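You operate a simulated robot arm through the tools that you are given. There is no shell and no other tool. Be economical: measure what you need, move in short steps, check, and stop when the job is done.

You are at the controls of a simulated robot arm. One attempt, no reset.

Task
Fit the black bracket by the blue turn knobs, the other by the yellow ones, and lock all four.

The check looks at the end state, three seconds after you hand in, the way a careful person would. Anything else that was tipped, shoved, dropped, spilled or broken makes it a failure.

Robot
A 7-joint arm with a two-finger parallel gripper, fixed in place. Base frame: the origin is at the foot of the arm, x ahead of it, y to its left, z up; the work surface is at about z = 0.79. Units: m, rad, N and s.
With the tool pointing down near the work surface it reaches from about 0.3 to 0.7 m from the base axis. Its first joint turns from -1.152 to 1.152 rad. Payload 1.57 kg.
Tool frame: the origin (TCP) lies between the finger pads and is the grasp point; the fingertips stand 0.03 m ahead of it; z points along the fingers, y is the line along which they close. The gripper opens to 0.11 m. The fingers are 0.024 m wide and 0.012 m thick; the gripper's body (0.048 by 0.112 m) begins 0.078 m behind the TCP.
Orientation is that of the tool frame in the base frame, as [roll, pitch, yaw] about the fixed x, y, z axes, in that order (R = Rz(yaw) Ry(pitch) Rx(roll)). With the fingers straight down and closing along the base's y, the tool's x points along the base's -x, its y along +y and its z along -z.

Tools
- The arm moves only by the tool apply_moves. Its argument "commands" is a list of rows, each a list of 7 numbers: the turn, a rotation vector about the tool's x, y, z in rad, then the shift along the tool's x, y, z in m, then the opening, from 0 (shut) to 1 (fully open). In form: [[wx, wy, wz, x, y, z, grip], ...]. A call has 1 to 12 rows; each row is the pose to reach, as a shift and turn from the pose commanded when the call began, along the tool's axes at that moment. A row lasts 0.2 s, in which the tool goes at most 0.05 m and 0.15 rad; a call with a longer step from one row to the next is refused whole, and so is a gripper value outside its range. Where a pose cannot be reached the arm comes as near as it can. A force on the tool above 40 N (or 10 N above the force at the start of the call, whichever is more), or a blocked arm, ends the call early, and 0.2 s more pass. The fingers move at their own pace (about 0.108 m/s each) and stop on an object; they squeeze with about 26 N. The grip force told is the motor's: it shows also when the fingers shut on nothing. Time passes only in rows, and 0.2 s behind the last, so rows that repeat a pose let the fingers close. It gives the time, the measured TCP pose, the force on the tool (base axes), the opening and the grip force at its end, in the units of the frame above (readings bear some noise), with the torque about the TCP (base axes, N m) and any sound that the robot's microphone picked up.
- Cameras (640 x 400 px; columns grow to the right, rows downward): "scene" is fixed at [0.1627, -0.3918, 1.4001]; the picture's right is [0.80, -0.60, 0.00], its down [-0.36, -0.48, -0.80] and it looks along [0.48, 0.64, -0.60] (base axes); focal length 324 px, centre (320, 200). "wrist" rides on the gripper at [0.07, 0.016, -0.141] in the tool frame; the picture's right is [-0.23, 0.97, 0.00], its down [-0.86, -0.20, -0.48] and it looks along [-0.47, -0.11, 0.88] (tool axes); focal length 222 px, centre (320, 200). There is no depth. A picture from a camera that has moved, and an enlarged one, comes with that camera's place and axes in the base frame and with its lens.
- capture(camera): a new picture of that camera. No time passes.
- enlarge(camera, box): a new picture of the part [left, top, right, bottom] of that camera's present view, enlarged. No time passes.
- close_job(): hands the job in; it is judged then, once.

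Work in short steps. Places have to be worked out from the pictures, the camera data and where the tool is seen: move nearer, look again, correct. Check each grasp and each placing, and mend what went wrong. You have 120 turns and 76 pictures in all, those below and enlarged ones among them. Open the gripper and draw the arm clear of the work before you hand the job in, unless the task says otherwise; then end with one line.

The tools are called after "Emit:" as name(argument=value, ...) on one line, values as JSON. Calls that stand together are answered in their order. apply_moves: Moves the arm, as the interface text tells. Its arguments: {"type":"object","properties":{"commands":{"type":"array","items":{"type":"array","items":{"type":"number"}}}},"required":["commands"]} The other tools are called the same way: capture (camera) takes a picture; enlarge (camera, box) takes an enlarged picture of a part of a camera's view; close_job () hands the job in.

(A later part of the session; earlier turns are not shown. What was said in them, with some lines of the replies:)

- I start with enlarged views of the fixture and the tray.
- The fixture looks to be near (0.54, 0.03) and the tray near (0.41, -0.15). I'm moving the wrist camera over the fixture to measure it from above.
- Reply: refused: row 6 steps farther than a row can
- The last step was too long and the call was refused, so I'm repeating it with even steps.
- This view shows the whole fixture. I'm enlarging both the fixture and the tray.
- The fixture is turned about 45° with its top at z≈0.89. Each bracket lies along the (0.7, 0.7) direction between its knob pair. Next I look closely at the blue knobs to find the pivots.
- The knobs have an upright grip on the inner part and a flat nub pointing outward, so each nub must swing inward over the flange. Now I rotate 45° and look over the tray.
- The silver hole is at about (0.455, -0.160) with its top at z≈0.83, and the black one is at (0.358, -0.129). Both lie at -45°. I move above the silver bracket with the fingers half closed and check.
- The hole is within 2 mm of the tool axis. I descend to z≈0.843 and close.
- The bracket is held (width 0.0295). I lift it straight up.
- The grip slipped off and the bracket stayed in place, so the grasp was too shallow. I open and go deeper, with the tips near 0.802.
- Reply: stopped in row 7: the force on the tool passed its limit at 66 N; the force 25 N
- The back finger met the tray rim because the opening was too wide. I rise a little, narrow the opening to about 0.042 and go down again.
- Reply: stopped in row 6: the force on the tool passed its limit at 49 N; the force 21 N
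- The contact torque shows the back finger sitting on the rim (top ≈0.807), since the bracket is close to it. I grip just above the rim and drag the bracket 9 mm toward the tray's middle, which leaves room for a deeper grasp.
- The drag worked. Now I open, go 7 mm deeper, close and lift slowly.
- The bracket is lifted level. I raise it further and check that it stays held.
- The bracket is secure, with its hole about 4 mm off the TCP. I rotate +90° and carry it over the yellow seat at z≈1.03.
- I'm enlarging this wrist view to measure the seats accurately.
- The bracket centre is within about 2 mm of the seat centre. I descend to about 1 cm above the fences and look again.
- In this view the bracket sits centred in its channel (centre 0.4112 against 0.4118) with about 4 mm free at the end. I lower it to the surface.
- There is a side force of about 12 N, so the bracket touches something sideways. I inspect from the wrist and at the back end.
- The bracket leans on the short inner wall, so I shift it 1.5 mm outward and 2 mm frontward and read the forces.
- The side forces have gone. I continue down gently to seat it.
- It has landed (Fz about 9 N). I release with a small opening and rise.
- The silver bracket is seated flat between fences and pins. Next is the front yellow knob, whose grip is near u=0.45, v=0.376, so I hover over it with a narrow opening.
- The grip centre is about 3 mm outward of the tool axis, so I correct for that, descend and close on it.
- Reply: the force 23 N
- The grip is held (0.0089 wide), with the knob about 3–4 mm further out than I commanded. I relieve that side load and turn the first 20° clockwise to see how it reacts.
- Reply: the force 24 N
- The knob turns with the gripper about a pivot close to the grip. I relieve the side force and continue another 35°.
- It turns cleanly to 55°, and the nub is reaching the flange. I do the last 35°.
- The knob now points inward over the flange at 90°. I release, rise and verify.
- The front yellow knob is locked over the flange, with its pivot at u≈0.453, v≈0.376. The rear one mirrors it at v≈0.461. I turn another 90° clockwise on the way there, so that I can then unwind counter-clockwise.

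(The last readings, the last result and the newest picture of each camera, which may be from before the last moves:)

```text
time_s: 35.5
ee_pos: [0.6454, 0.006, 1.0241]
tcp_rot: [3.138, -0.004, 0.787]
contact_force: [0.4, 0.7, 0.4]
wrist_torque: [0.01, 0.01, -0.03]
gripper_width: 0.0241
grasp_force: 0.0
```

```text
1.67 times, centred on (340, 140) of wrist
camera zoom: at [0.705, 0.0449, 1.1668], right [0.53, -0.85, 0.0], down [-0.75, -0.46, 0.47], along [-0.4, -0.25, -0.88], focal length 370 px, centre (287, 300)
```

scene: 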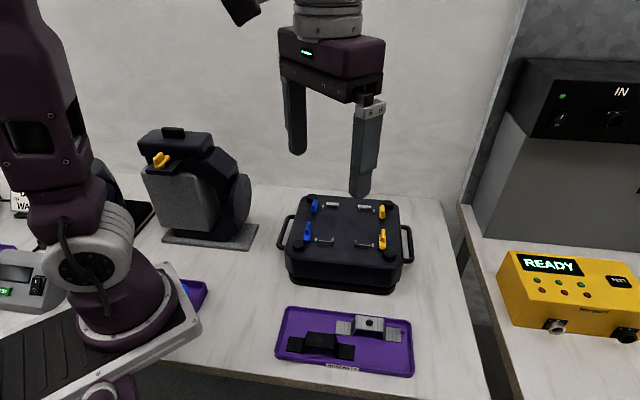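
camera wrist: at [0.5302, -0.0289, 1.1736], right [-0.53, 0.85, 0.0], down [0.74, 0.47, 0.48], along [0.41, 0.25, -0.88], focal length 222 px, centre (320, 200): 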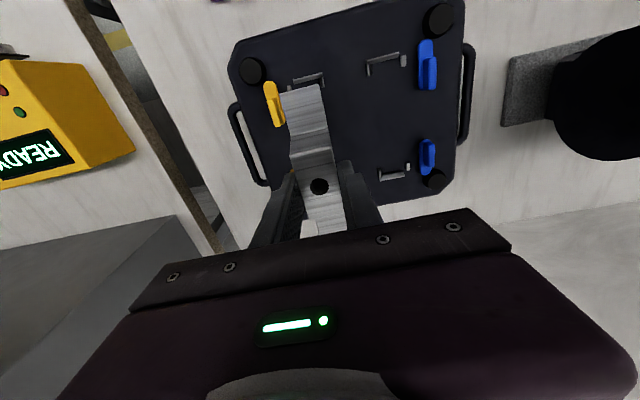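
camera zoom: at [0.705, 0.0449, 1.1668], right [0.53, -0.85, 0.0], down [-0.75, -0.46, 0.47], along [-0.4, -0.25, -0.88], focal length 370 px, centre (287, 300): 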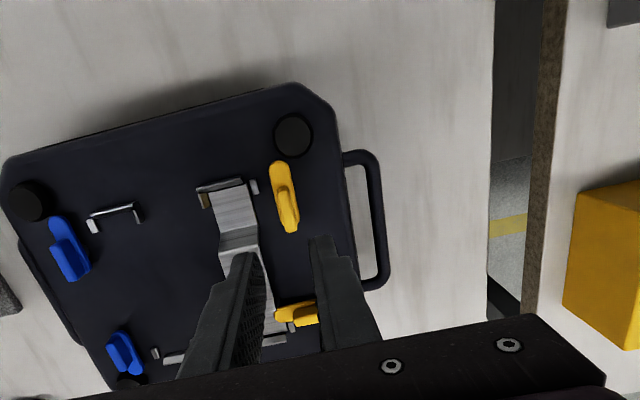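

I reached the orientation. The rear grip is estimated at (u 0.453, v 0.462), 1 mm from the tool axis. I descend and close.

Emit:
apply_moves(commands=[[0, 0, 0, 0.001, 0.001, 0.03, 0.22], [0, 0, 0, 0.001, 0.001, 0.055, 0.22], [0, 0, 0, 0.001, 0.001, 0.07, 0.22], [0, 0, 0, 0.001, 0.001, 0.08, 0.22], [0, 0, 0, 0.001, 0.001, 0.09, 0.22], [0, 0, 0, 0.001, 0.001, 0.09, 0.22], [0, 0, 0, 0.001, 0.001, 0.09, 0], [0, 0, 0, 0.001, 0.001, 0.09, 0], [0, 0, 0, 0.001, 0.001, 0.09, 0]])

Emit:
enlarge(camera="scene", box=[335, 175, 415, 265])

```text
time_s: 37.5
ee_pos: [0.6487, 0.0058, 0.9329]
tcp_rot: [3.138, -0.005, 0.788]
contact_force: [5.1, -2.4, -4.0]
wrist_torque: [0.38, -0.19, 0.02]
gripper_width: 0.0087
grasp_force: 27.5
```

```text
4.44 times, centred on (375, 220) of scene
camera zoom: at [0.163, -0.3919, 1.4001], right [0.8, -0.6, 0.0], down [-0.36, -0.48, -0.8], along [0.48, 0.64, -0.6], focal length 1439 px, centre (76, 111)
```

zoom: 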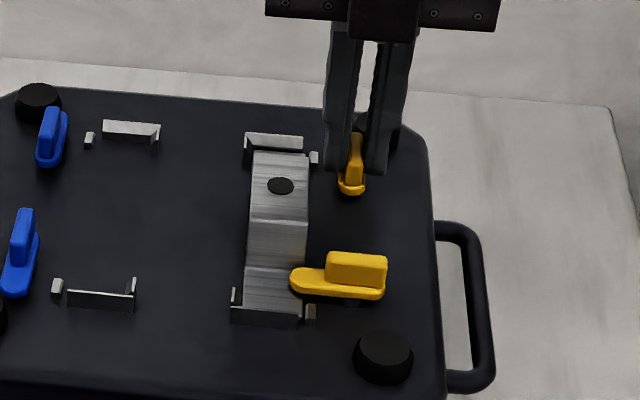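

It is gripped with little side load. I turn counter-clockwise, first half.

Emit:
apply_moves(commands=[[0, 0, -0.131, 0, 0.0005, 0, 0], [0, 0, -0.262, 0, 0.0005, 0, 0], [0, 0, -0.393, 0, 0.0005, 0, 0], [0, 0, -0.524, 0, 0.0005, 0, 0], [0, 0, -0.655, 0, 0.0005, 0, 0], [0, 0, -0.785, 0, 0.0005, 0, 0], [0, 0, -0.785, 0, 0.0005, 0, 0]])

Emit:
enlarge(camera="scene", box=[335, 175, 415, 265])

```text
time_s: 39.1
ee_pos: [0.6476, 0.0059, 0.9339]
tcp_rot: [3.135, 0.0, 1.575]
contact_force: [18.8, 6.1, -12.3]
wrist_torque: [0.1, -0.17, -0.03]
gripper_width: 0.0091
grasp_force: 27.6
```

```text
4.44 times, centred on (375, 220) of scene
camera zoom: at [0.1635, -0.3917, 1.4001], right [0.8, -0.6, 0.0], down [-0.36, -0.48, -0.8], along [0.48, 0.64, -0.6], focal length 1439 px, centre (76, 111)
```

zoom: 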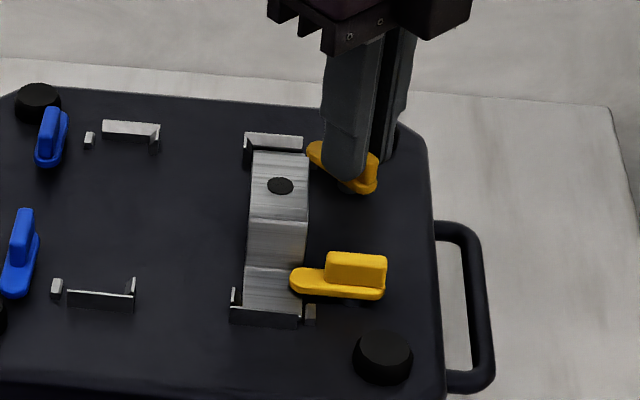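

Halfway round, I shift 2 mm to relieve the side force and finish the turn.

Emit:
apply_moves(commands=[[0, 0, 0, 0.0007, 0.002, 0, 0], [0, 0, -0.131, 0.0007, 0.002, 0, 0], [0, 0, -0.262, 0.0007, 0.002, 0, 0], [0, 0, -0.393, 0.0007, 0.002, 0, 0], [0, 0, -0.524, 0.0007, 0.002, 0, 0], [0, 0, -0.655, 0.0007, 0.002, 0, 0], [0, 0, -0.785, 0.0007, 0.002, 0, 0], [0, 0, -0.785, 0.0007, 0.002, 0, 0]])

Emit:
enlarge(camera="scene", box=[335, 175, 415, 265])

```text
time_s: 40.9
ee_pos: [0.6505, 0.0062, 0.9342]
tcp_rot: [3.137, 0.005, 2.36]
contact_force: [6.7, 6.6, -17.5]
wrist_torque: [-0.11, -0.16, -0.18]
gripper_width: 0.0089
grasp_force: 27.4
```

```text
4.44 times, centred on (375, 220) of scene
camera zoom: at [0.1633, -0.3916, 1.4001], right [0.8, -0.6, 0.0], down [-0.36, -0.48, -0.8], along [0.48, 0.64, -0.6], focal length 1439 px, centre (76, 111)
```

zoom: 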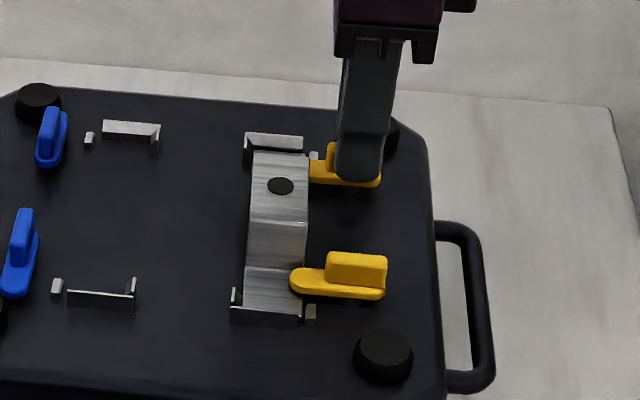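

The turn reached 90° with a slight stop torque. I release and rise.

Emit:
apply_moves(commands=[[0, 0, 0, 0, 0, 0, 0.22], [0, 0, 0, 0, 0, 0, 0.22], [0, 0, 0, 0, 0, -0.02, 0.22], [0, 0, 0, 0, 0, -0.06, 0.22], [0, 0, 0, 0, 0, -0.1, 0.3], [0, 0, 0, 0, 0, -0.1, 0.3]])

Emit:
enlarge(camera="wrist", box=[200, 0, 480, 220])

```text
time_s: 42.3
ee_pos: [0.6494, 0.0054, 1.035]
tcp_rot: [3.138, 0.003, 2.358]
contact_force: [0.1, -0.8, -0.2]
wrist_torque: [-0.03, -0.04, 0.0]
gripper_width: 0.0332
grasp_force: 0.0
```

```text
1.82 times, centred on (340, 110) of wrist
camera zoom: at [0.6102, 0.0671, 1.1765], right [0.85, 0.53, 0.01], down [0.46, -0.74, 0.48], along [0.26, -0.41, -0.88], focal length 404 px, centre (284, 364)
```

zoom: 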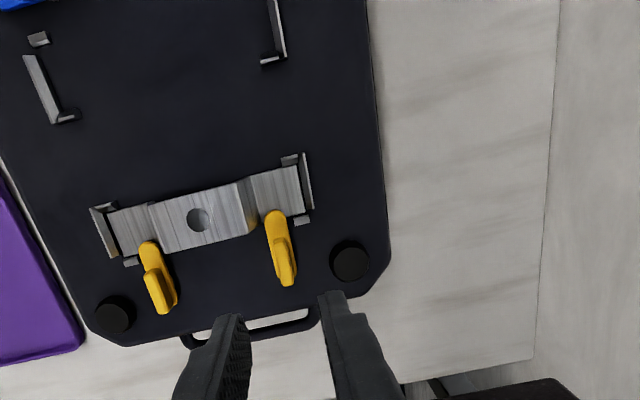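

Both yellow knobs are locked over the silver bracket. Now I travel to the black bracket and hover above it.

Emit:
apply_moves(commands=[[0, 0, 0, 0.0139, -0.0377, 0, 0.38], [0, 0, 0, 0.0277, -0.0754, 0, 0.38], [0, 0, 0, 0.0416, -0.113, 0, 0.38], [0, 0, 0, 0.0555, -0.1508, 0, 0.38], [0, 0, 0, 0.0693, -0.1884, 0, 0.38], [0, 0, 0, 0.0832, -0.2261, 0, 0.38], [0, 0, 0, 0.097, -0.2638, 0, 0.38], [0, 0, 0, 0.1109, -0.3015, 0, 0.38], [0, 0, 0, 0.1109, -0.3015, 0.05, 0.38], [0, 0, 0, 0.1109, -0.3015, 0.1, 0.38], [0, 0, 0, 0.1109, -0.3015, 0.15, 0.38], [0, 0, 0, 0.1109, -0.3015, 0.15, 0.38]])

Emit:
enlarge(camera="wrist", box=[200, 20, 440, 240])

Emit:
enlarge(camera="scene", box=[265, 290, 425, 390])

```text
time_s: 44.9
ee_pos: [0.3583, -0.13, 0.8804]
tcp_rot: [3.139, 0.003, 2.359]
contact_force: [0.3, 0.3, -0.7]
wrist_torque: [0.0, -0.01, 0.02]
gripper_width: 0.0417
grasp_force: 0.1
```

```text
1.82 times, centred on (320, 130) of wrist
camera zoom: at [0.3189, -0.0677, 1.023], right [0.85, 0.53, 0.01], down [0.46, -0.74, 0.48], along [0.26, -0.41, -0.88], focal length 404 px, centre (320, 327)
```

zoom: 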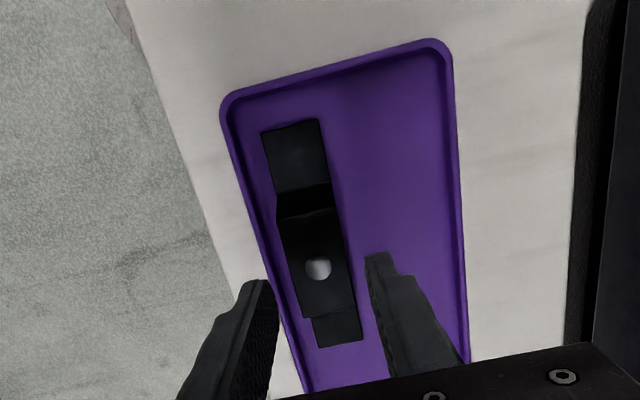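

```text
4.00 times, centred on (345, 340) of scene
camera zoom: at [0.1627, -0.3918, 1.4001], right [0.8, -0.6, 0.0], down [-0.36, -0.48, -0.8], along [0.48, 0.64, -0.6], focal length 1295 px, centre (220, -360)
```

zoom: 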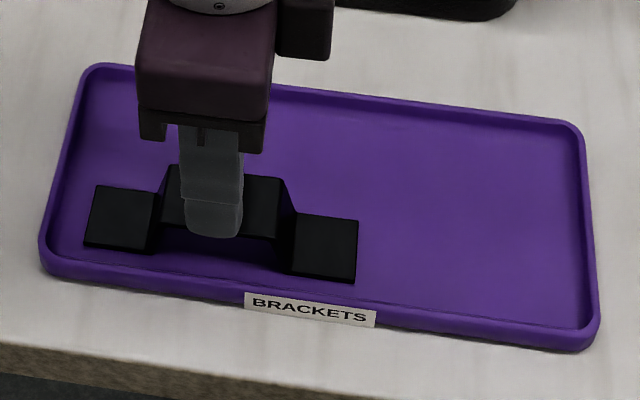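

The hole is within 2 mm of the tool axis. I use the same routine: grip just above the rim, drag 9 mm to the tray's middle, then regrasp deeper.

Emit:
apply_moves(commands=[[0, 0, 0, 0.0017, -0.0008, 0.02, 0.38], [0, 0, 0, 0.0017, -0.0008, 0.035, 0.38], [0, 0, 0, 0.0017, -0.0008, 0.0405, 0.38], [0, 0, 0, 0.0017, -0.0008, 0.0405, 0.38], [0, 0, 0, 0.0017, -0.0008, 0.0405, 0], [0, 0, 0, 0.0017, -0.0008, 0.0405, 0], [0, 0, 0, 0.0017, -0.0008, 0.0405, 0], [0, 0, 0, 0.0017, 0.0022, 0.0405, 0], [0, 0, 0, 0.0017, 0.0052, 0.0405, 0], [0, 0, 0, 0.0017, 0.0085, 0.0405, 0], [0, 0, 0, 0.0017, 0.0085, 0.0405, 0]])

Emit:
enlarge(camera="scene", box=[265, 290, 425, 390])

```text
time_s: 47.3
ee_pos: [0.3629, -0.1234, 0.8423]
tcp_rot: [3.139, 0.004, 2.358]
contact_force: [-0.1, 0.0, 0.0]
wrist_torque: [0.0, -0.02, 0.01]
gripper_width: 0.0294
grasp_force: 26.5
```

```text
4.00 times, centred on (345, 340) of scene
camera zoom: at [0.1628, -0.3918, 1.4001], right [0.8, -0.6, 0.0], down [-0.36, -0.48, -0.8], along [0.48, 0.64, -0.6], focal length 1295 px, centre (220, -360)
```

zoom: 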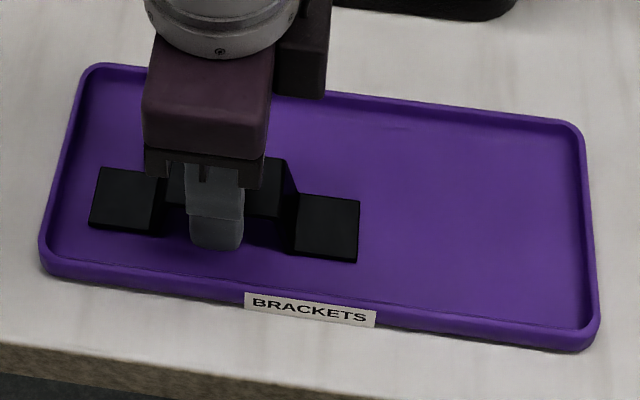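

It dragged fine. I open, go 10 mm deeper, grip and lift.

Emit:
apply_moves(commands=[[0, 0, 0, 0, 0, 0, 0.38], [0, 0, 0, 0, 0, 0.005, 0.38], [0, 0, 0, 0, 0, 0.0095, 0.38], [0, 0, 0, 0, 0, 0.0095, 0], [0, 0, 0, 0, 0, 0.0095, 0], [0, 0, 0, 0, 0, 0.0095, 0], [0, 0, 0, 0, 0, 0.006, 0], [0, 0, 0, 0, 0, 0, 0], [0, 0, 0, 0, 0, -0.01, 0], [0, 0, 0, 0, 0, -0.03, 0], [0, 0, 0, 0, 0, -0.06, 0]])

Emit:
enlarge(camera="scene", box=[265, 250, 425, 390])

```text
time_s: 49.7
ee_pos: [0.3653, -0.1215, 0.9016]
tcp_rot: [3.138, 0.004, 2.361]
contact_force: [0.9, 0.5, -1.3]
wrist_torque: [-0.03, -0.01, 0.05]
gripper_width: 0.0297
grasp_force: 26.3
```

```text
2.86 times, centred on (345, 320) of scene
camera zoom: at [0.1628, -0.3918, 1.4001], right [0.8, -0.6, 0.0], down [-0.36, -0.48, -0.8], along [0.48, 0.64, -0.6], focal length 925 px, centre (249, -143)
```

zoom: 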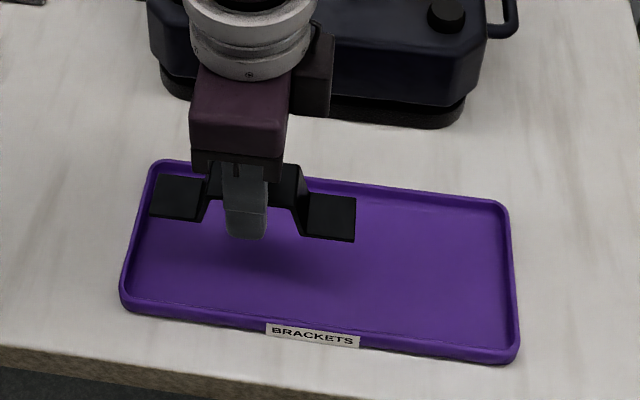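

The black bracket is held level. I raise it and check the offset.

Emit:
apply_moves(commands=[[0, 0, 0, 0, 0, -0.045, 0], [0, 0, 0, 0, 0, -0.09, 0], [0, 0, 0, 0, 0, -0.13, 0], [0, 0, 0, 0, 0, -0.13, 0]])

Emit:
enlarge(camera="wrist", box=[240, 100, 400, 260])

```text
time_s: 50.7
ee_pos: [0.3639, -0.1227, 1.0358]
tcp_rot: [3.138, 0.003, 2.358]
contact_force: [-0.7, -0.3, -1.1]
wrist_torque: [-0.03, 0.04, 0.02]
gripper_width: 0.0296
grasp_force: 25.8
```

```text
2.50 times, centred on (320, 180) of wrist
camera zoom: at [0.3239, -0.0613, 1.1766], right [0.85, 0.53, 0.0], down [0.46, -0.74, 0.48], along [0.26, -0.41, -0.88], focal length 555 px, centre (320, 250)
```

zoom: 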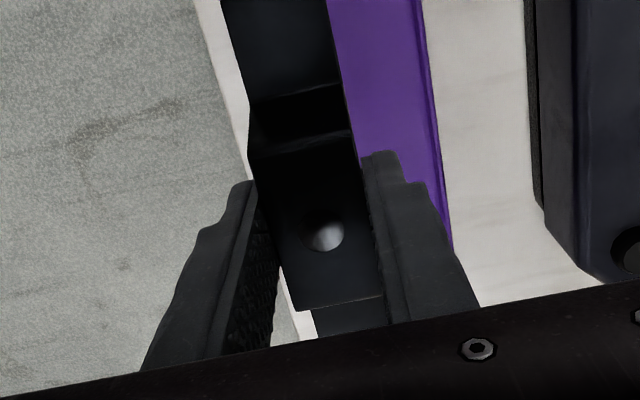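

The hole is centred on the TCP. I rotate +90° and carry the bracket over the blue seat (u 0.3245, v 0.418).

Emit:
apply_moves(commands=[[0, 0, -0.1428, 0.0018, 0.0225, 0, 0], [0, 0, -0.2856, 0.0036, 0.045, 0, 0], [0, 0, -0.4284, 0.0053, 0.0675, 0, 0], [0, 0, -0.5712, 0.0071, 0.09, 0, 0], [0, 0, -0.714, 0.0089, 0.1125, 0, 0], [0, 0, -0.8568, 0.0107, 0.135, 0, 0], [0, 0, -0.9996, 0.0125, 0.1575, 0, 0], [0, 0, -1.1424, 0.0143, 0.18, 0, 0], [0, 0, -1.2852, 0.016, 0.2025, 0, 0], [0, 0, -1.428, 0.0178, 0.225, 0, 0], [0, 0, -1.5708, 0.0196, 0.2474, 0, 0], [0, 0, -1.5708, 0.0196, 0.2474, 0, 0]])

Emit:
apply_moves(commands=[[0, 0, 0, 0, 0, 0.03, 0], [0, 0, 0, 0, 0, 0.06, 0], [0, 0, 0, 0, 0, 0.086, 0], [0, 0, 0, 0, 0, 0.086, 0]])

Emit:
enlarge(camera="wrist", box=[200, 20, 480, 220])

Emit:
enlarge(camera="scene", box=[280, 180, 380, 270])

```text
time_s: 53.3
ee_pos: [0.5244, 0.0674, 1.0343]
tcp_rot: [-3.138, 0.003, -2.354]
contact_force: [-0.7, 0.2, -1.4]
wrist_torque: [0.0, 0.02, 0.02]
gripper_width: 0.0293
grasp_force: 25.8
```

```text
time_s: 54.3
ee_pos: [0.5244, 0.0676, 0.9455]
tcp_rot: [-3.138, 0.003, -2.354]
contact_force: [0.2, -0.7, -1.5]
wrist_torque: [-0.01, 0.02, -0.02]
gripper_width: 0.0294
grasp_force: 25.6
```

```text
2.00 times, centred on (340, 120) of wrist
camera zoom: at [0.4628, 0.0313, 1.0874], right [-0.53, 0.85, 0.0], down [0.74, 0.47, 0.48], along [0.41, 0.25, -0.88], focal length 444 px, centre (280, 360)
```

zoom: 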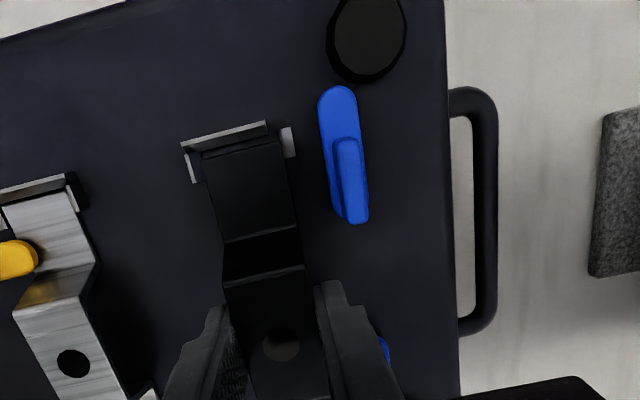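

```text
4.44 times, centred on (330, 225) of scene
camera zoom: at [0.1628, -0.3918, 1.4001], right [0.8, -0.6, 0.0], down [-0.36, -0.48, -0.8], along [0.48, 0.64, -0.6], focal length 1439 px, centre (276, 89)
```

zoom: 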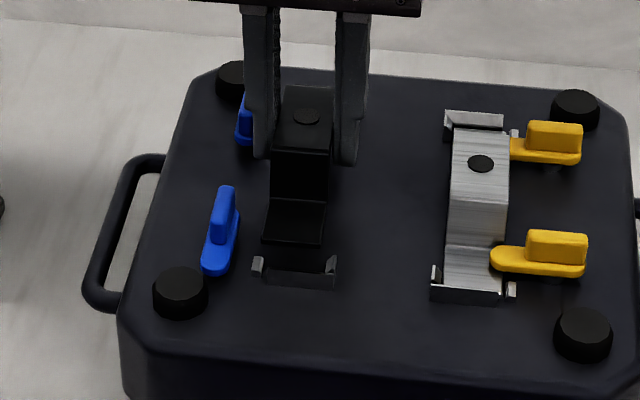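

The bracket is about 2.5 mm off toward the pin side and 1.5 mm toward the front, so I correct both and lower it.

Emit:
apply_moves(commands=[[0, 0, 0, -0.0015, -0.0025, 0, 0], [0, 0, 0, -0.0015, -0.0025, 0.006, 0], [0, 0, 0, -0.0015, -0.0025, 0.012, 0], [0, 0, 0, -0.0015, -0.0025, 0.015, 0], [0, 0, 0, -0.0015, -0.0025, 0.015, 0]])

Emit:
enlarge(camera="wrist", box=[220, 40, 380, 180])

Emit:
enlarge(camera="scene", box=[305, 195, 375, 260])

```text
time_s: 55.5
ee_pos: [0.5274, 0.0656, 0.9303]
tcp_rot: [-3.137, 0.004, -2.355]
contact_force: [-3.5, -0.5, -2.9]
wrist_torque: [0.03, 0.14, -0.12]
gripper_width: 0.0295
grasp_force: 25.8
```

```text
2.86 times, centred on (300, 110) of wrist
camera zoom: at [0.4648, 0.0295, 1.0721], right [-0.53, 0.85, 0.0], down [0.74, 0.47, 0.48], along [0.41, 0.25, -0.88], focal length 635 px, centre (377, 457)
```

zoom: 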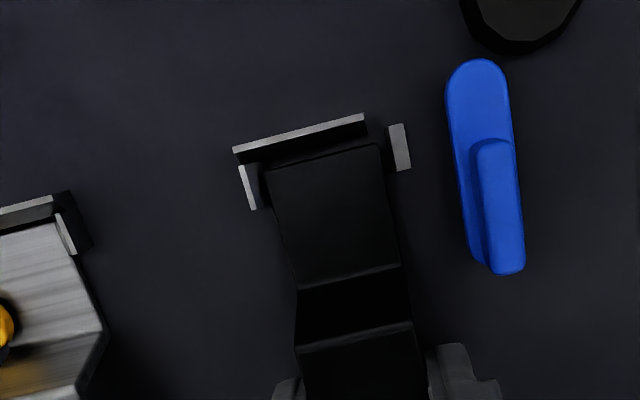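

```text
6.15 times, centred on (340, 228) of scene
camera zoom: at [0.1627, -0.3918, 1.4001], right [0.8, -0.6, 0.0], down [-0.36, -0.48, -0.8], along [0.48, 0.64, -0.6], focal length 1992 px, centre (197, 31)
```

zoom: 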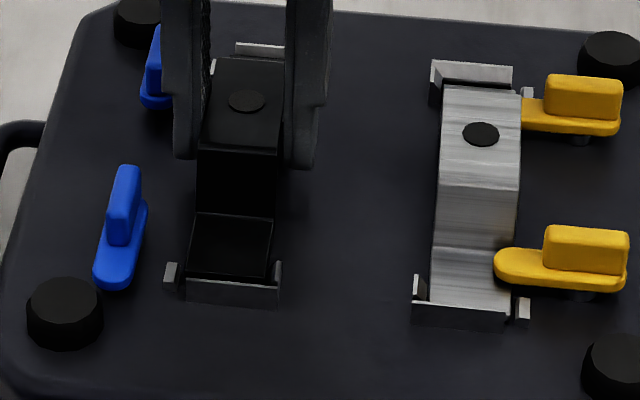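

It sits inside the fences with little force. I lower the last few millimetres.

Emit:
apply_moves(commands=[[0, 0, 0, 0, 0.0005, 0.002, 0], [0, 0, 0, 0, 0.0005, 0.004, 0], [0, 0, 0, 0, 0.0005, 0.004, 0]])

```text
time_s: 56.3
ee_pos: [0.5253, 0.0668, 0.9275]
tcp_rot: [-3.138, 0.003, -2.354]
contact_force: [-4.2, -1.5, 0.0]
wrist_torque: [-0.05, 0.11, -0.1]
gripper_width: 0.0297
grasp_force: 25.7
```

There is no landing force yet, so I go 2 mm lower.

Emit:
apply_moves(commands=[[0, 0, 0, 0, 0.0003, 0.001, 0], [0, 0, 0, 0, 0.0003, 0.002, 0], [0, 0, 0, 0, 0.0003, 0.002, 0]])

```text
time_s: 57.1
ee_pos: [0.5269, 0.0671, 0.9246]
tcp_rot: [-3.135, 0.004, -2.353]
contact_force: [-0.3, -2.1, 10.8]
wrist_torque: [-0.29, 0.37, -0.07]
gripper_width: 0.0294
grasp_force: 25.3
```

It has landed (Fz about 11 N). I release and rise.

Emit:
apply_moves(commands=[[0, 0, 0, 0, 0, 0, 0.4], [0, 0, 0, 0, 0, 0, 0.4], [0, 0, 0, 0, 0, -0.02, 0.4], [0, 0, 0, 0, 0, -0.05, 0.4], [0, 0, 0, 0, 0, -0.09, 0.4], [0, 0, 0, 0, 0, -0.09, 0.4]])

Emit:
enlarge(camera="wrist", box=[200, 20, 480, 220])

Emit:
enlarge(camera="scene", box=[270, 180, 420, 274])

```text
time_s: 58.5
ee_pos: [0.5266, 0.0641, 1.0165]
tcp_rot: [-3.139, 0.004, -2.356]
contact_force: [0.8, 0.3, -0.5]
wrist_torque: [0.01, 0.02, -0.01]
gripper_width: 0.0442
grasp_force: 0.2
```

```text
2.00 times, centred on (340, 120) of wrist
camera zoom: at [0.4641, 0.0284, 1.1581], right [-0.53, 0.85, 0.0], down [0.74, 0.47, 0.48], along [0.41, 0.25, -0.88], focal length 444 px, centre (280, 360)
```

zoom: 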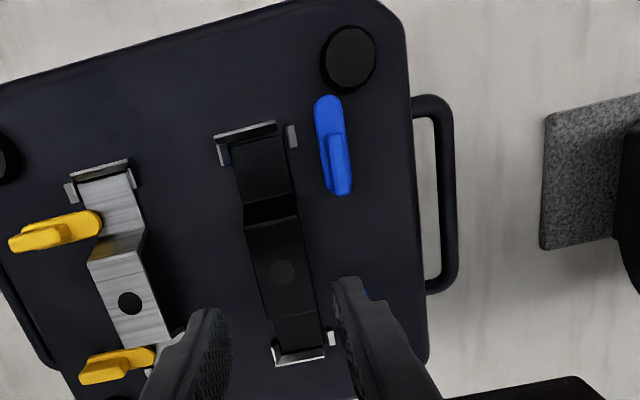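

```text
4.26 times, centred on (345, 227) of scene
camera zoom: at [0.1627, -0.3918, 1.4001], right [0.8, -0.6, 0.0], down [-0.36, -0.48, -0.8], along [0.48, 0.64, -0.6], focal length 1378 px, centre (214, 85)
```

zoom: 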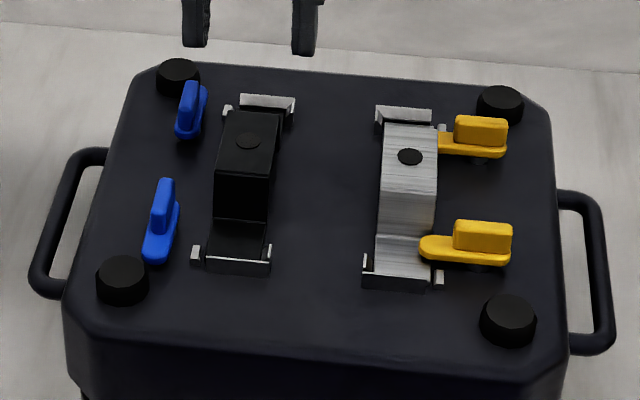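

The black bracket is seated. Now I hover over the rear blue knob, expected at u≈0.2855, v≈0.4625.

Emit:
apply_moves(commands=[[0, 0, 0, -0.0224, 0.0207, 0, 0.3], [0, 0, 0, -0.0448, 0.0415, 0, 0.22], [0, 0, 0, -0.0448, 0.0415, 0.03, 0.22], [0, 0, 0, -0.0448, 0.0415, 0.05, 0.22], [0, 0, 0, -0.0448, 0.0415, 0.05, 0.22]])

Emit:
enlarge(camera="wrist", box=[220, 60, 420, 260])

Emit:
enlarge(camera="scene", box=[280, 170, 360, 240])

```text
time_s: 59.7
ee_pos: [0.528, 0.1272, 0.9628]
tcp_rot: [-3.138, 0.002, -2.354]
contact_force: [0.1, 0.6, 0.1]
wrist_torque: [0.0, 0.0, 0.03]
gripper_width: 0.0243
grasp_force: 0.0
```

```text
2.00 times, centred on (320, 160) of wrist
camera zoom: at [0.4661, 0.092, 1.1055], right [-0.53, 0.85, 0.0], down [0.74, 0.47, 0.48], along [0.41, 0.25, -0.88], focal length 444 px, centre (320, 280)
```

zoom: 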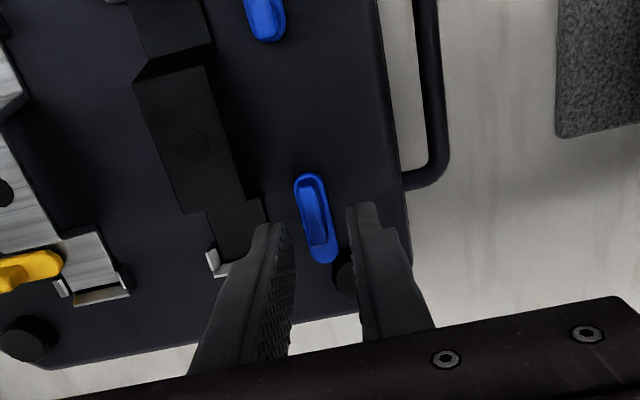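

```text
5.71 times, centred on (320, 205) of scene
camera zoom: at [0.1628, -0.3918, 1.4001], right [0.8, -0.6, 0.0], down [-0.36, -0.48, -0.8], along [0.48, 0.64, -0.6], focal length 1850 px, centre (320, 171)
```

zoom: 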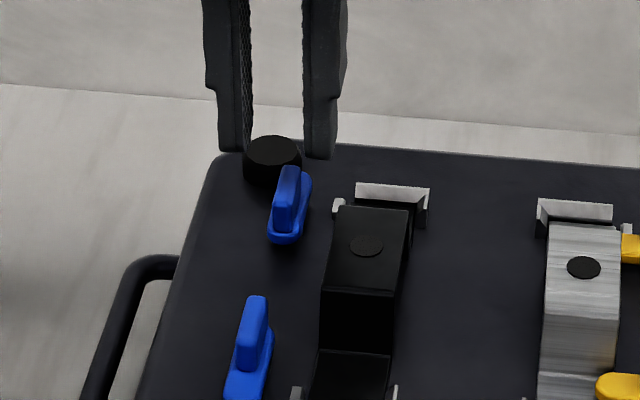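

The grip is about 3 mm inward of the tool axis, so I correct, descend and close.

Emit:
apply_moves(commands=[[0, 0, 0, 0, -0.003, 0.005, 0.22], [0, 0, 0, 0, -0.003, 0.015, 0.22], [0, 0, 0, 0, -0.003, 0.023, 0.22], [0, 0, 0, 0, -0.003, 0.029, 0.22], [0, 0, 0, 0, -0.003, 0.029, 0.22], [0, 0, 0, 0, -0.003, 0.029, 0], [0, 0, 0, 0, -0.003, 0.029, 0], [0, 0, 0, 0, -0.003, 0.029, 0]])

Emit:
enlarge(camera="scene", box=[280, 170, 360, 240])

```text
time_s: 61.5
ee_pos: [0.5306, 0.1265, 0.9354]
tcp_rot: [-3.138, 0.003, -2.355]
contact_force: [-3.8, 3.1, -0.8]
wrist_torque: [0.47, -0.2, -0.09]
gripper_width: 0.0089
grasp_force: 27.3
```

```text
5.71 times, centred on (320, 205) of scene
camera zoom: at [0.1627, -0.3918, 1.4002], right [0.8, -0.6, 0.0], down [-0.36, -0.48, -0.8], along [0.48, 0.64, -0.6], focal length 1850 px, centre (320, 171)
```

zoom: 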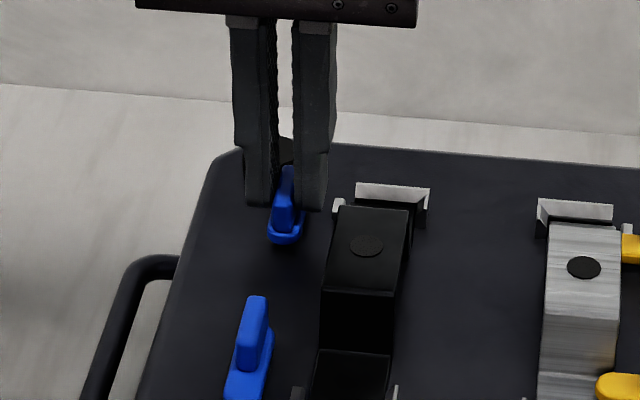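

Gripped with little side load. I turn clockwise, first half.

Emit:
apply_moves(commands=[[0, 0, 0.131, 0, 0, 0, 0], [0, 0, 0.262, 0, 0, 0, 0], [0, 0, 0.393, 0, 0, 0, 0], [0, 0, 0.524, 0, 0, 0, 0], [0, 0, 0.655, 0, 0, 0, 0], [0, 0, 0.785, 0, 0, 0, 0], [0, 0, 0.785, 0, 0, 0, 0]])

Emit:
enlarge(camera="scene", box=[280, 170, 360, 240])

```text
time_s: 63.1
ee_pos: [0.5306, 0.126, 0.9371]
tcp_rot: [3.141, 0.005, -3.14]
contact_force: [-1.3, 5.0, -16.3]
wrist_torque: [0.1, 0.26, -0.05]
gripper_width: 0.009
grasp_force: 27.2
```

```text
5.71 times, centred on (320, 205) of scene
camera zoom: at [0.163, -0.3916, 1.4002], right [0.8, -0.6, 0.0], down [-0.36, -0.48, -0.8], along [0.48, 0.64, -0.6], focal length 1850 px, centre (320, 171)
```

zoom: 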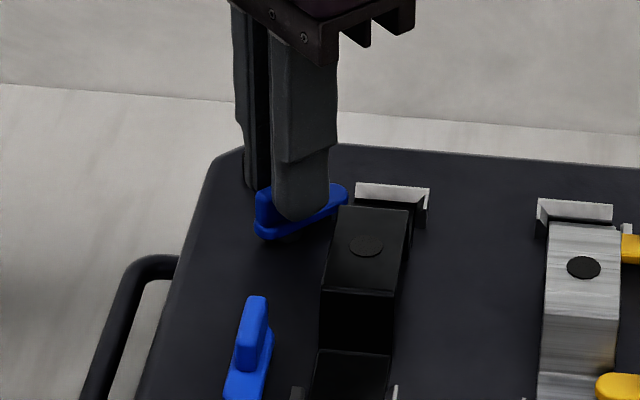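

The turn is smooth, so I do the second half.

Emit:
apply_moves(commands=[[0, 0, 0, 0, 0.0005, 0.001, 0], [0, 0, 0.131, 0, 0.0005, 0.001, 0], [0, 0, 0.262, 0, 0.0005, 0.001, 0], [0, 0, 0.393, 0, 0.0005, 0.001, 0], [0, 0, 0.524, 0, 0.0005, 0.001, 0], [0, 0, 0.655, 0, 0.0005, 0.001, 0], [0, 0, 0.785, 0, 0.0005, 0.001, 0], [0, 0, 0.785, 0, 0.0005, 0.001, 0]])

Emit:
enlarge(camera="scene", box=[280, 170, 360, 240])

```text
time_s: 64.9
ee_pos: [0.5309, 0.125, 0.9344]
tcp_rot: [3.137, 0.004, 2.355]
contact_force: [-4.8, -0.1, 17.3]
wrist_torque: [-0.23, 0.12, -0.02]
gripper_width: 0.0091
grasp_force: 27.5
```

```text
5.71 times, centred on (320, 205) of scene
camera zoom: at [0.1623, -0.3919, 1.4002], right [0.8, -0.6, 0.0], down [-0.36, -0.48, -0.8], along [0.48, 0.64, -0.6], focal length 1850 px, centre (320, 171)
```

zoom: 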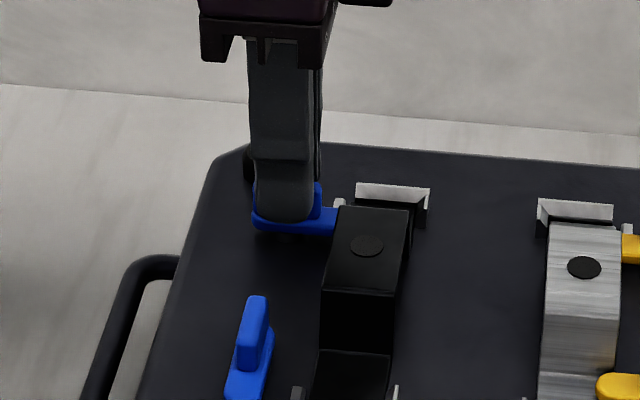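

90° reached. I release and rise.

Emit:
apply_moves(commands=[[0, 0, 0, 0, 0, 0, 0.22], [0, 0, 0, 0, 0, 0, 0.22], [0, 0, 0, 0, 0, -0.02, 0.22], [0, 0, 0, 0, 0, -0.06, 0.22], [0, 0, 0, 0, 0, -0.09, 0.22], [0, 0, 0, 0, 0, -0.09, 0.22]])

Emit:
apply_moves(commands=[[0, 0, 0.1428, 0, -0.008, 0, 0.22], [0, 0, 0.2856, 0, -0.016, 0, 0.22], [0, 0, 0.4284, 0, -0.024, 0, 0.22], [0, 0, 0.5712, 0, -0.032, 0, 0.22], [0, 0, 0.714, 0, -0.04, 0, 0.22], [0, 0, 0.8568, 0, -0.048, 0, 0.22], [0, 0, 0.9996, 0, -0.056, 0, 0.22], [0, 0, 1.1424, 0, -0.064, 0, 0.22], [0, 0, 1.2852, 0, -0.072, 0, 0.22], [0, 0, 1.428, 0, -0.08, 0, 0.22], [0, 0, 1.5708, 0, -0.0875, 0, 0.22], [0, 0, 1.5708, 0, -0.0875, 0, 0.22]])

Emit:
enlarge(camera="wrist", box=[200, 20, 480, 260])

Emit:
enlarge(camera="scene", box=[270, 180, 420, 274])

```text
time_s: 66.3
ee_pos: [0.5309, 0.1249, 1.0247]
tcp_rot: [3.138, 0.004, 2.36]
contact_force: [-0.1, -1.7, -1.2]
wrist_torque: [-0.04, 0.03, 0.0]
gripper_width: 0.0241
grasp_force: 0.0
```

```text
time_s: 68.9
ee_pos: [0.4684, 0.0644, 1.0263]
tcp_rot: [3.138, -0.004, 0.785]
contact_force: [-0.1, -0.9, -0.1]
wrist_torque: [0.0, 0.01, -0.01]
gripper_width: 0.0244
grasp_force: 0.1
```

```text
1.67 times, centred on (340, 140) of wrist
camera zoom: at [0.5278, 0.1035, 1.1684], right [0.53, -0.85, 0.0], down [-0.75, -0.46, 0.47], along [-0.4, -0.25, -0.88], focal length 370 px, centre (287, 300)
```

zoom: 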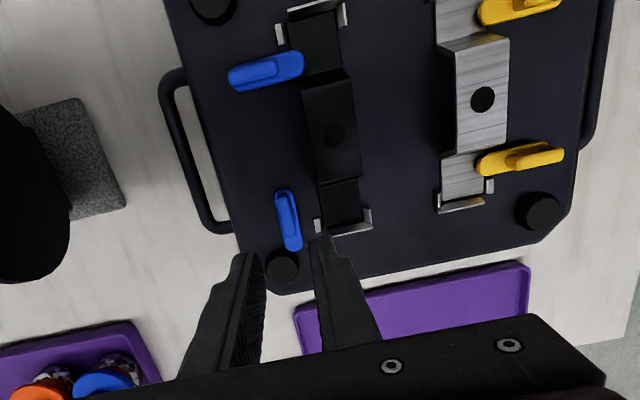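

```text
4.26 times, centred on (345, 227) of scene
camera zoom: at [0.1627, -0.3918, 1.4001], right [0.8, -0.6, 0.0], down [-0.36, -0.48, -0.8], along [0.48, 0.64, -0.6], focal length 1378 px, centre (214, 85)
```

zoom: 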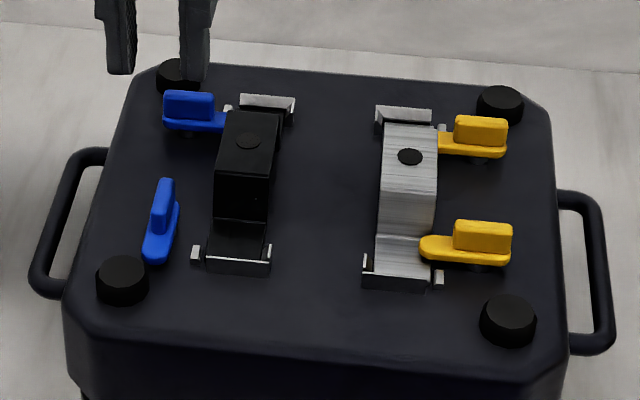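

The rear blue knob is locked. The front blue grip is within 2 mm of the tool axis, so I descend and grip.

Emit:
apply_moves(commands=[[0, 0, 0, 0, 0.0015, 0.03, 0.22], [0, 0, 0, 0, 0.0015, 0.055, 0.22], [0, 0, 0, 0, 0.0015, 0.07, 0.22], [0, 0, 0, 0, 0.0015, 0.082, 0.22], [0, 0, 0, 0, 0.0015, 0.092, 0.22], [0, 0, 0, 0, 0.0015, 0.092, 0.22], [0, 0, 0, 0, 0.0015, 0.092, 0], [0, 0, 0, 0, 0.0015, 0.092, 0], [0, 0, 0, 0, 0.0015, 0.092, 0]])

Emit:
enlarge(camera="scene", box=[280, 190, 360, 260])

```text
time_s: 70.9
ee_pos: [0.469, 0.064, 0.9322]
tcp_rot: [-3.141, -0.002, 0.79]
contact_force: [-19.9, 18.7, -2.4]
wrist_torque: [0.94, -0.07, -0.05]
gripper_width: 0.0087
grasp_force: 27.2
```

```text
5.71 times, centred on (320, 225) of scene
camera zoom: at [0.1623, -0.3913, 1.4003], right [0.8, -0.6, 0.0], down [-0.36, -0.48, -0.8], along [0.48, 0.64, -0.6], focal length 1850 px, centre (320, 57)
```

zoom: 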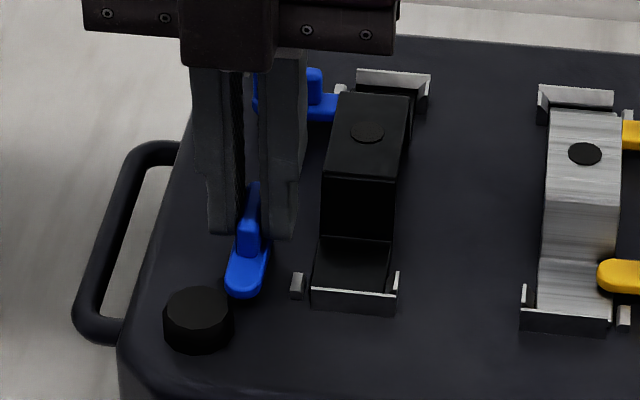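

There is a -u side load, so I shift back 3 mm and turn the first half counter-clockwise.

Emit:
apply_moves(commands=[[0, 0, 0, 0, -0.0015, 0, 0], [0, 0, 0, 0, -0.003, 0, 0], [0, 0, -0.131, 0, -0.003, 0, 0], [0, 0, -0.262, 0, -0.003, 0, 0], [0, 0, -0.393, 0, -0.003, 0, 0], [0, 0, -0.524, 0, -0.003, 0, 0], [0, 0, -0.655, 0, -0.003, 0, 0], [0, 0, -0.785, 0, -0.003, 0, 0], [0, 0, -0.785, 0, -0.003, 0, 0]])

Emit:
enlarge(camera="scene", box=[280, 190, 360, 260])

```text
time_s: 72.9
ee_pos: [0.4678, 0.0649, 0.9332]
tcp_rot: [3.133, 0.001, 1.574]
contact_force: [-5.0, -3.4, -5.6]
wrist_torque: [-0.51, 0.44, -0.01]
gripper_width: 0.0091
grasp_force: 28.0
```

```text
5.71 times, centred on (320, 225) of scene
camera zoom: at [0.1627, -0.3919, 1.4001], right [0.8, -0.6, 0.0], down [-0.36, -0.48, -0.8], along [0.48, 0.64, -0.6], focal length 1850 px, centre (320, 57)
```

zoom: 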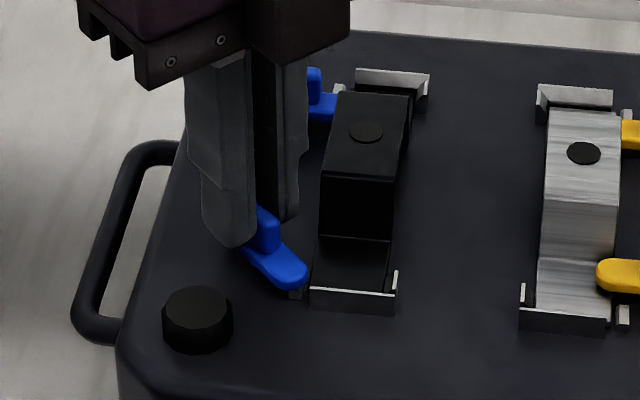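

The first half turned cleanly, so I do the second.

Emit:
apply_moves(commands=[[0, 0, -0.131, 0, 0, 0, 0], [0, 0, -0.262, 0, 0, 0, 0], [0, 0, -0.393, 0, 0, 0, 0], [0, 0, -0.524, 0, 0, 0, 0], [0, 0, -0.655, 0, 0, 0, 0], [0, 0, -0.785, 0, 0, 0, 0], [0, 0, -0.785, 0, 0, 0, 0]])

Emit:
enlarge(camera="scene", box=[280, 190, 360, 260])

```text
time_s: 74.5
ee_pos: [0.4673, 0.0651, 0.9331]
tcp_rot: [3.139, 0.004, 2.359]
contact_force: [-7.9, -13.8, 12.9]
wrist_torque: [-0.06, 0.68, -0.17]
gripper_width: 0.0089
grasp_force: 27.8
```

```text
5.71 times, centred on (320, 225) of scene
camera zoom: at [0.1624, -0.3922, 1.4001], right [0.8, -0.6, 0.0], down [-0.36, -0.48, -0.8], along [0.48, 0.64, -0.6], focal length 1850 px, centre (320, 57)
```

zoom: 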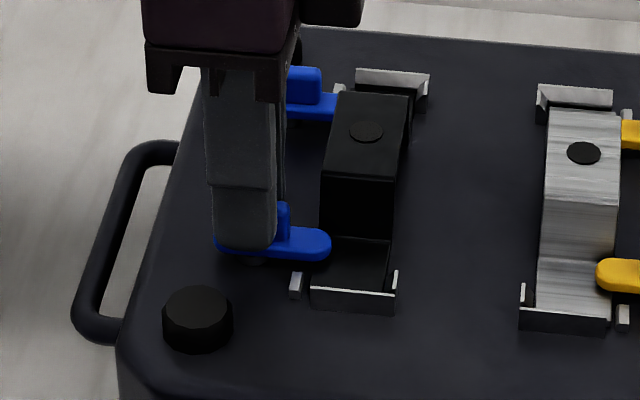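

The nub is over the black flange. I release, rise well clear and check everything.

Emit:
apply_moves(commands=[[0, 0, 0, 0, 0, 0, 0.22], [0, 0, 0, 0, 0, 0, 0.22], [0, 0, 0, 0, 0, -0.02, 0.22], [0, 0, 0, 0, 0, -0.06, 0.22], [0, 0, 0, 0, 0, -0.1, 0.4], [0, 0, 0, 0, 0, -0.14, 0.6], [0, 0, 0, 0.03, -0.02, -0.17, 0.8], [0, 0, 0, 0.06, -0.04, -0.19, 1], [0, 0, 0, 0.06, -0.04, -0.19, 1]])

Emit:
enlarge(camera="scene", box=[270, 180, 420, 274])

Emit:
capture(camera="wrist")

Emit:
capture(camera="scene")

```text
time_s: 76.5
ee_pos: [0.3954, 0.08, 1.1247]
tcp_rot: [3.138, 0.003, 2.358]
contact_force: [0.9, 0.2, 0.6]
wrist_torque: [0.0, 0.03, -0.02]
gripper_width: 0.1102
grasp_force: 0.0
```

```text
4.26 times, centred on (345, 227) of scene
camera zoom: at [0.1627, -0.3918, 1.4001], right [0.8, -0.6, 0.0], down [-0.36, -0.48, -0.8], along [0.48, 0.64, -0.6], focal length 1378 px, centre (214, 85)
```

zoom: 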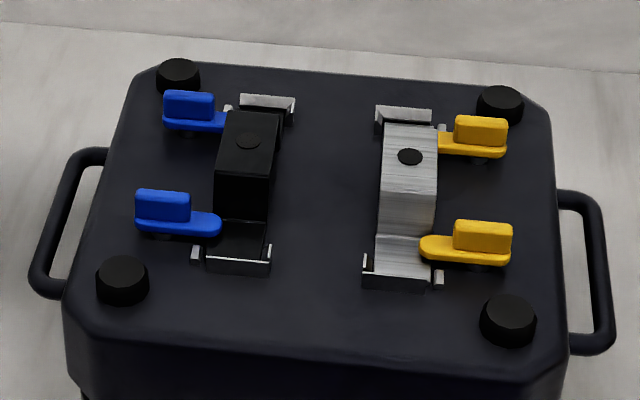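

```text
10 pictures are left
camera wrist: at [0.3565, 0.1417, 1.2665], right [0.85, 0.53, 0.0], down [0.46, -0.74, 0.48], along [0.26, -0.41, -0.88], focal length 222 px, centre (320, 200)
```

wrist: 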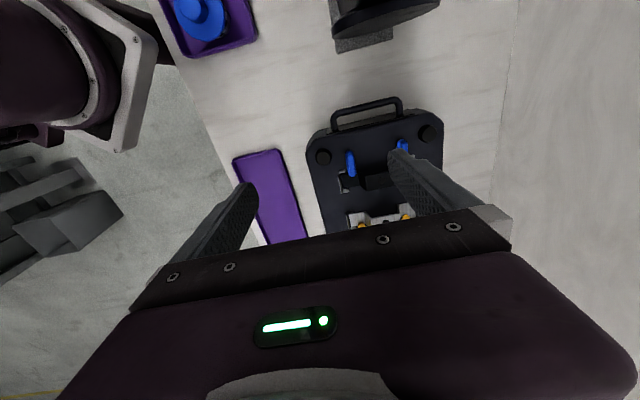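

```text
9 pictures are left
```

scene: 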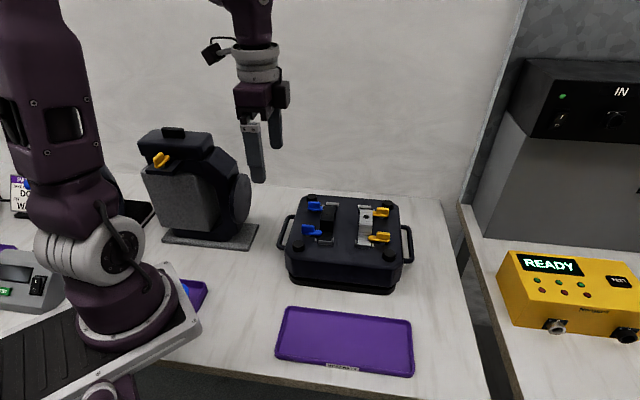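

Both brackets are seated, all four knobs are turned 90° over their flanges, nothing else was moved, and the arm is clear with the gripper open. I hand in.

Emit:
close_job()

```text
The job is handed in.
```

The black bracket is fitted at the blue knobs and the silver one at the yellow knobs, with all four knobs turned 90° over the flanges. No click or hard stop confirmed the lock, so I judged it from the pictures.
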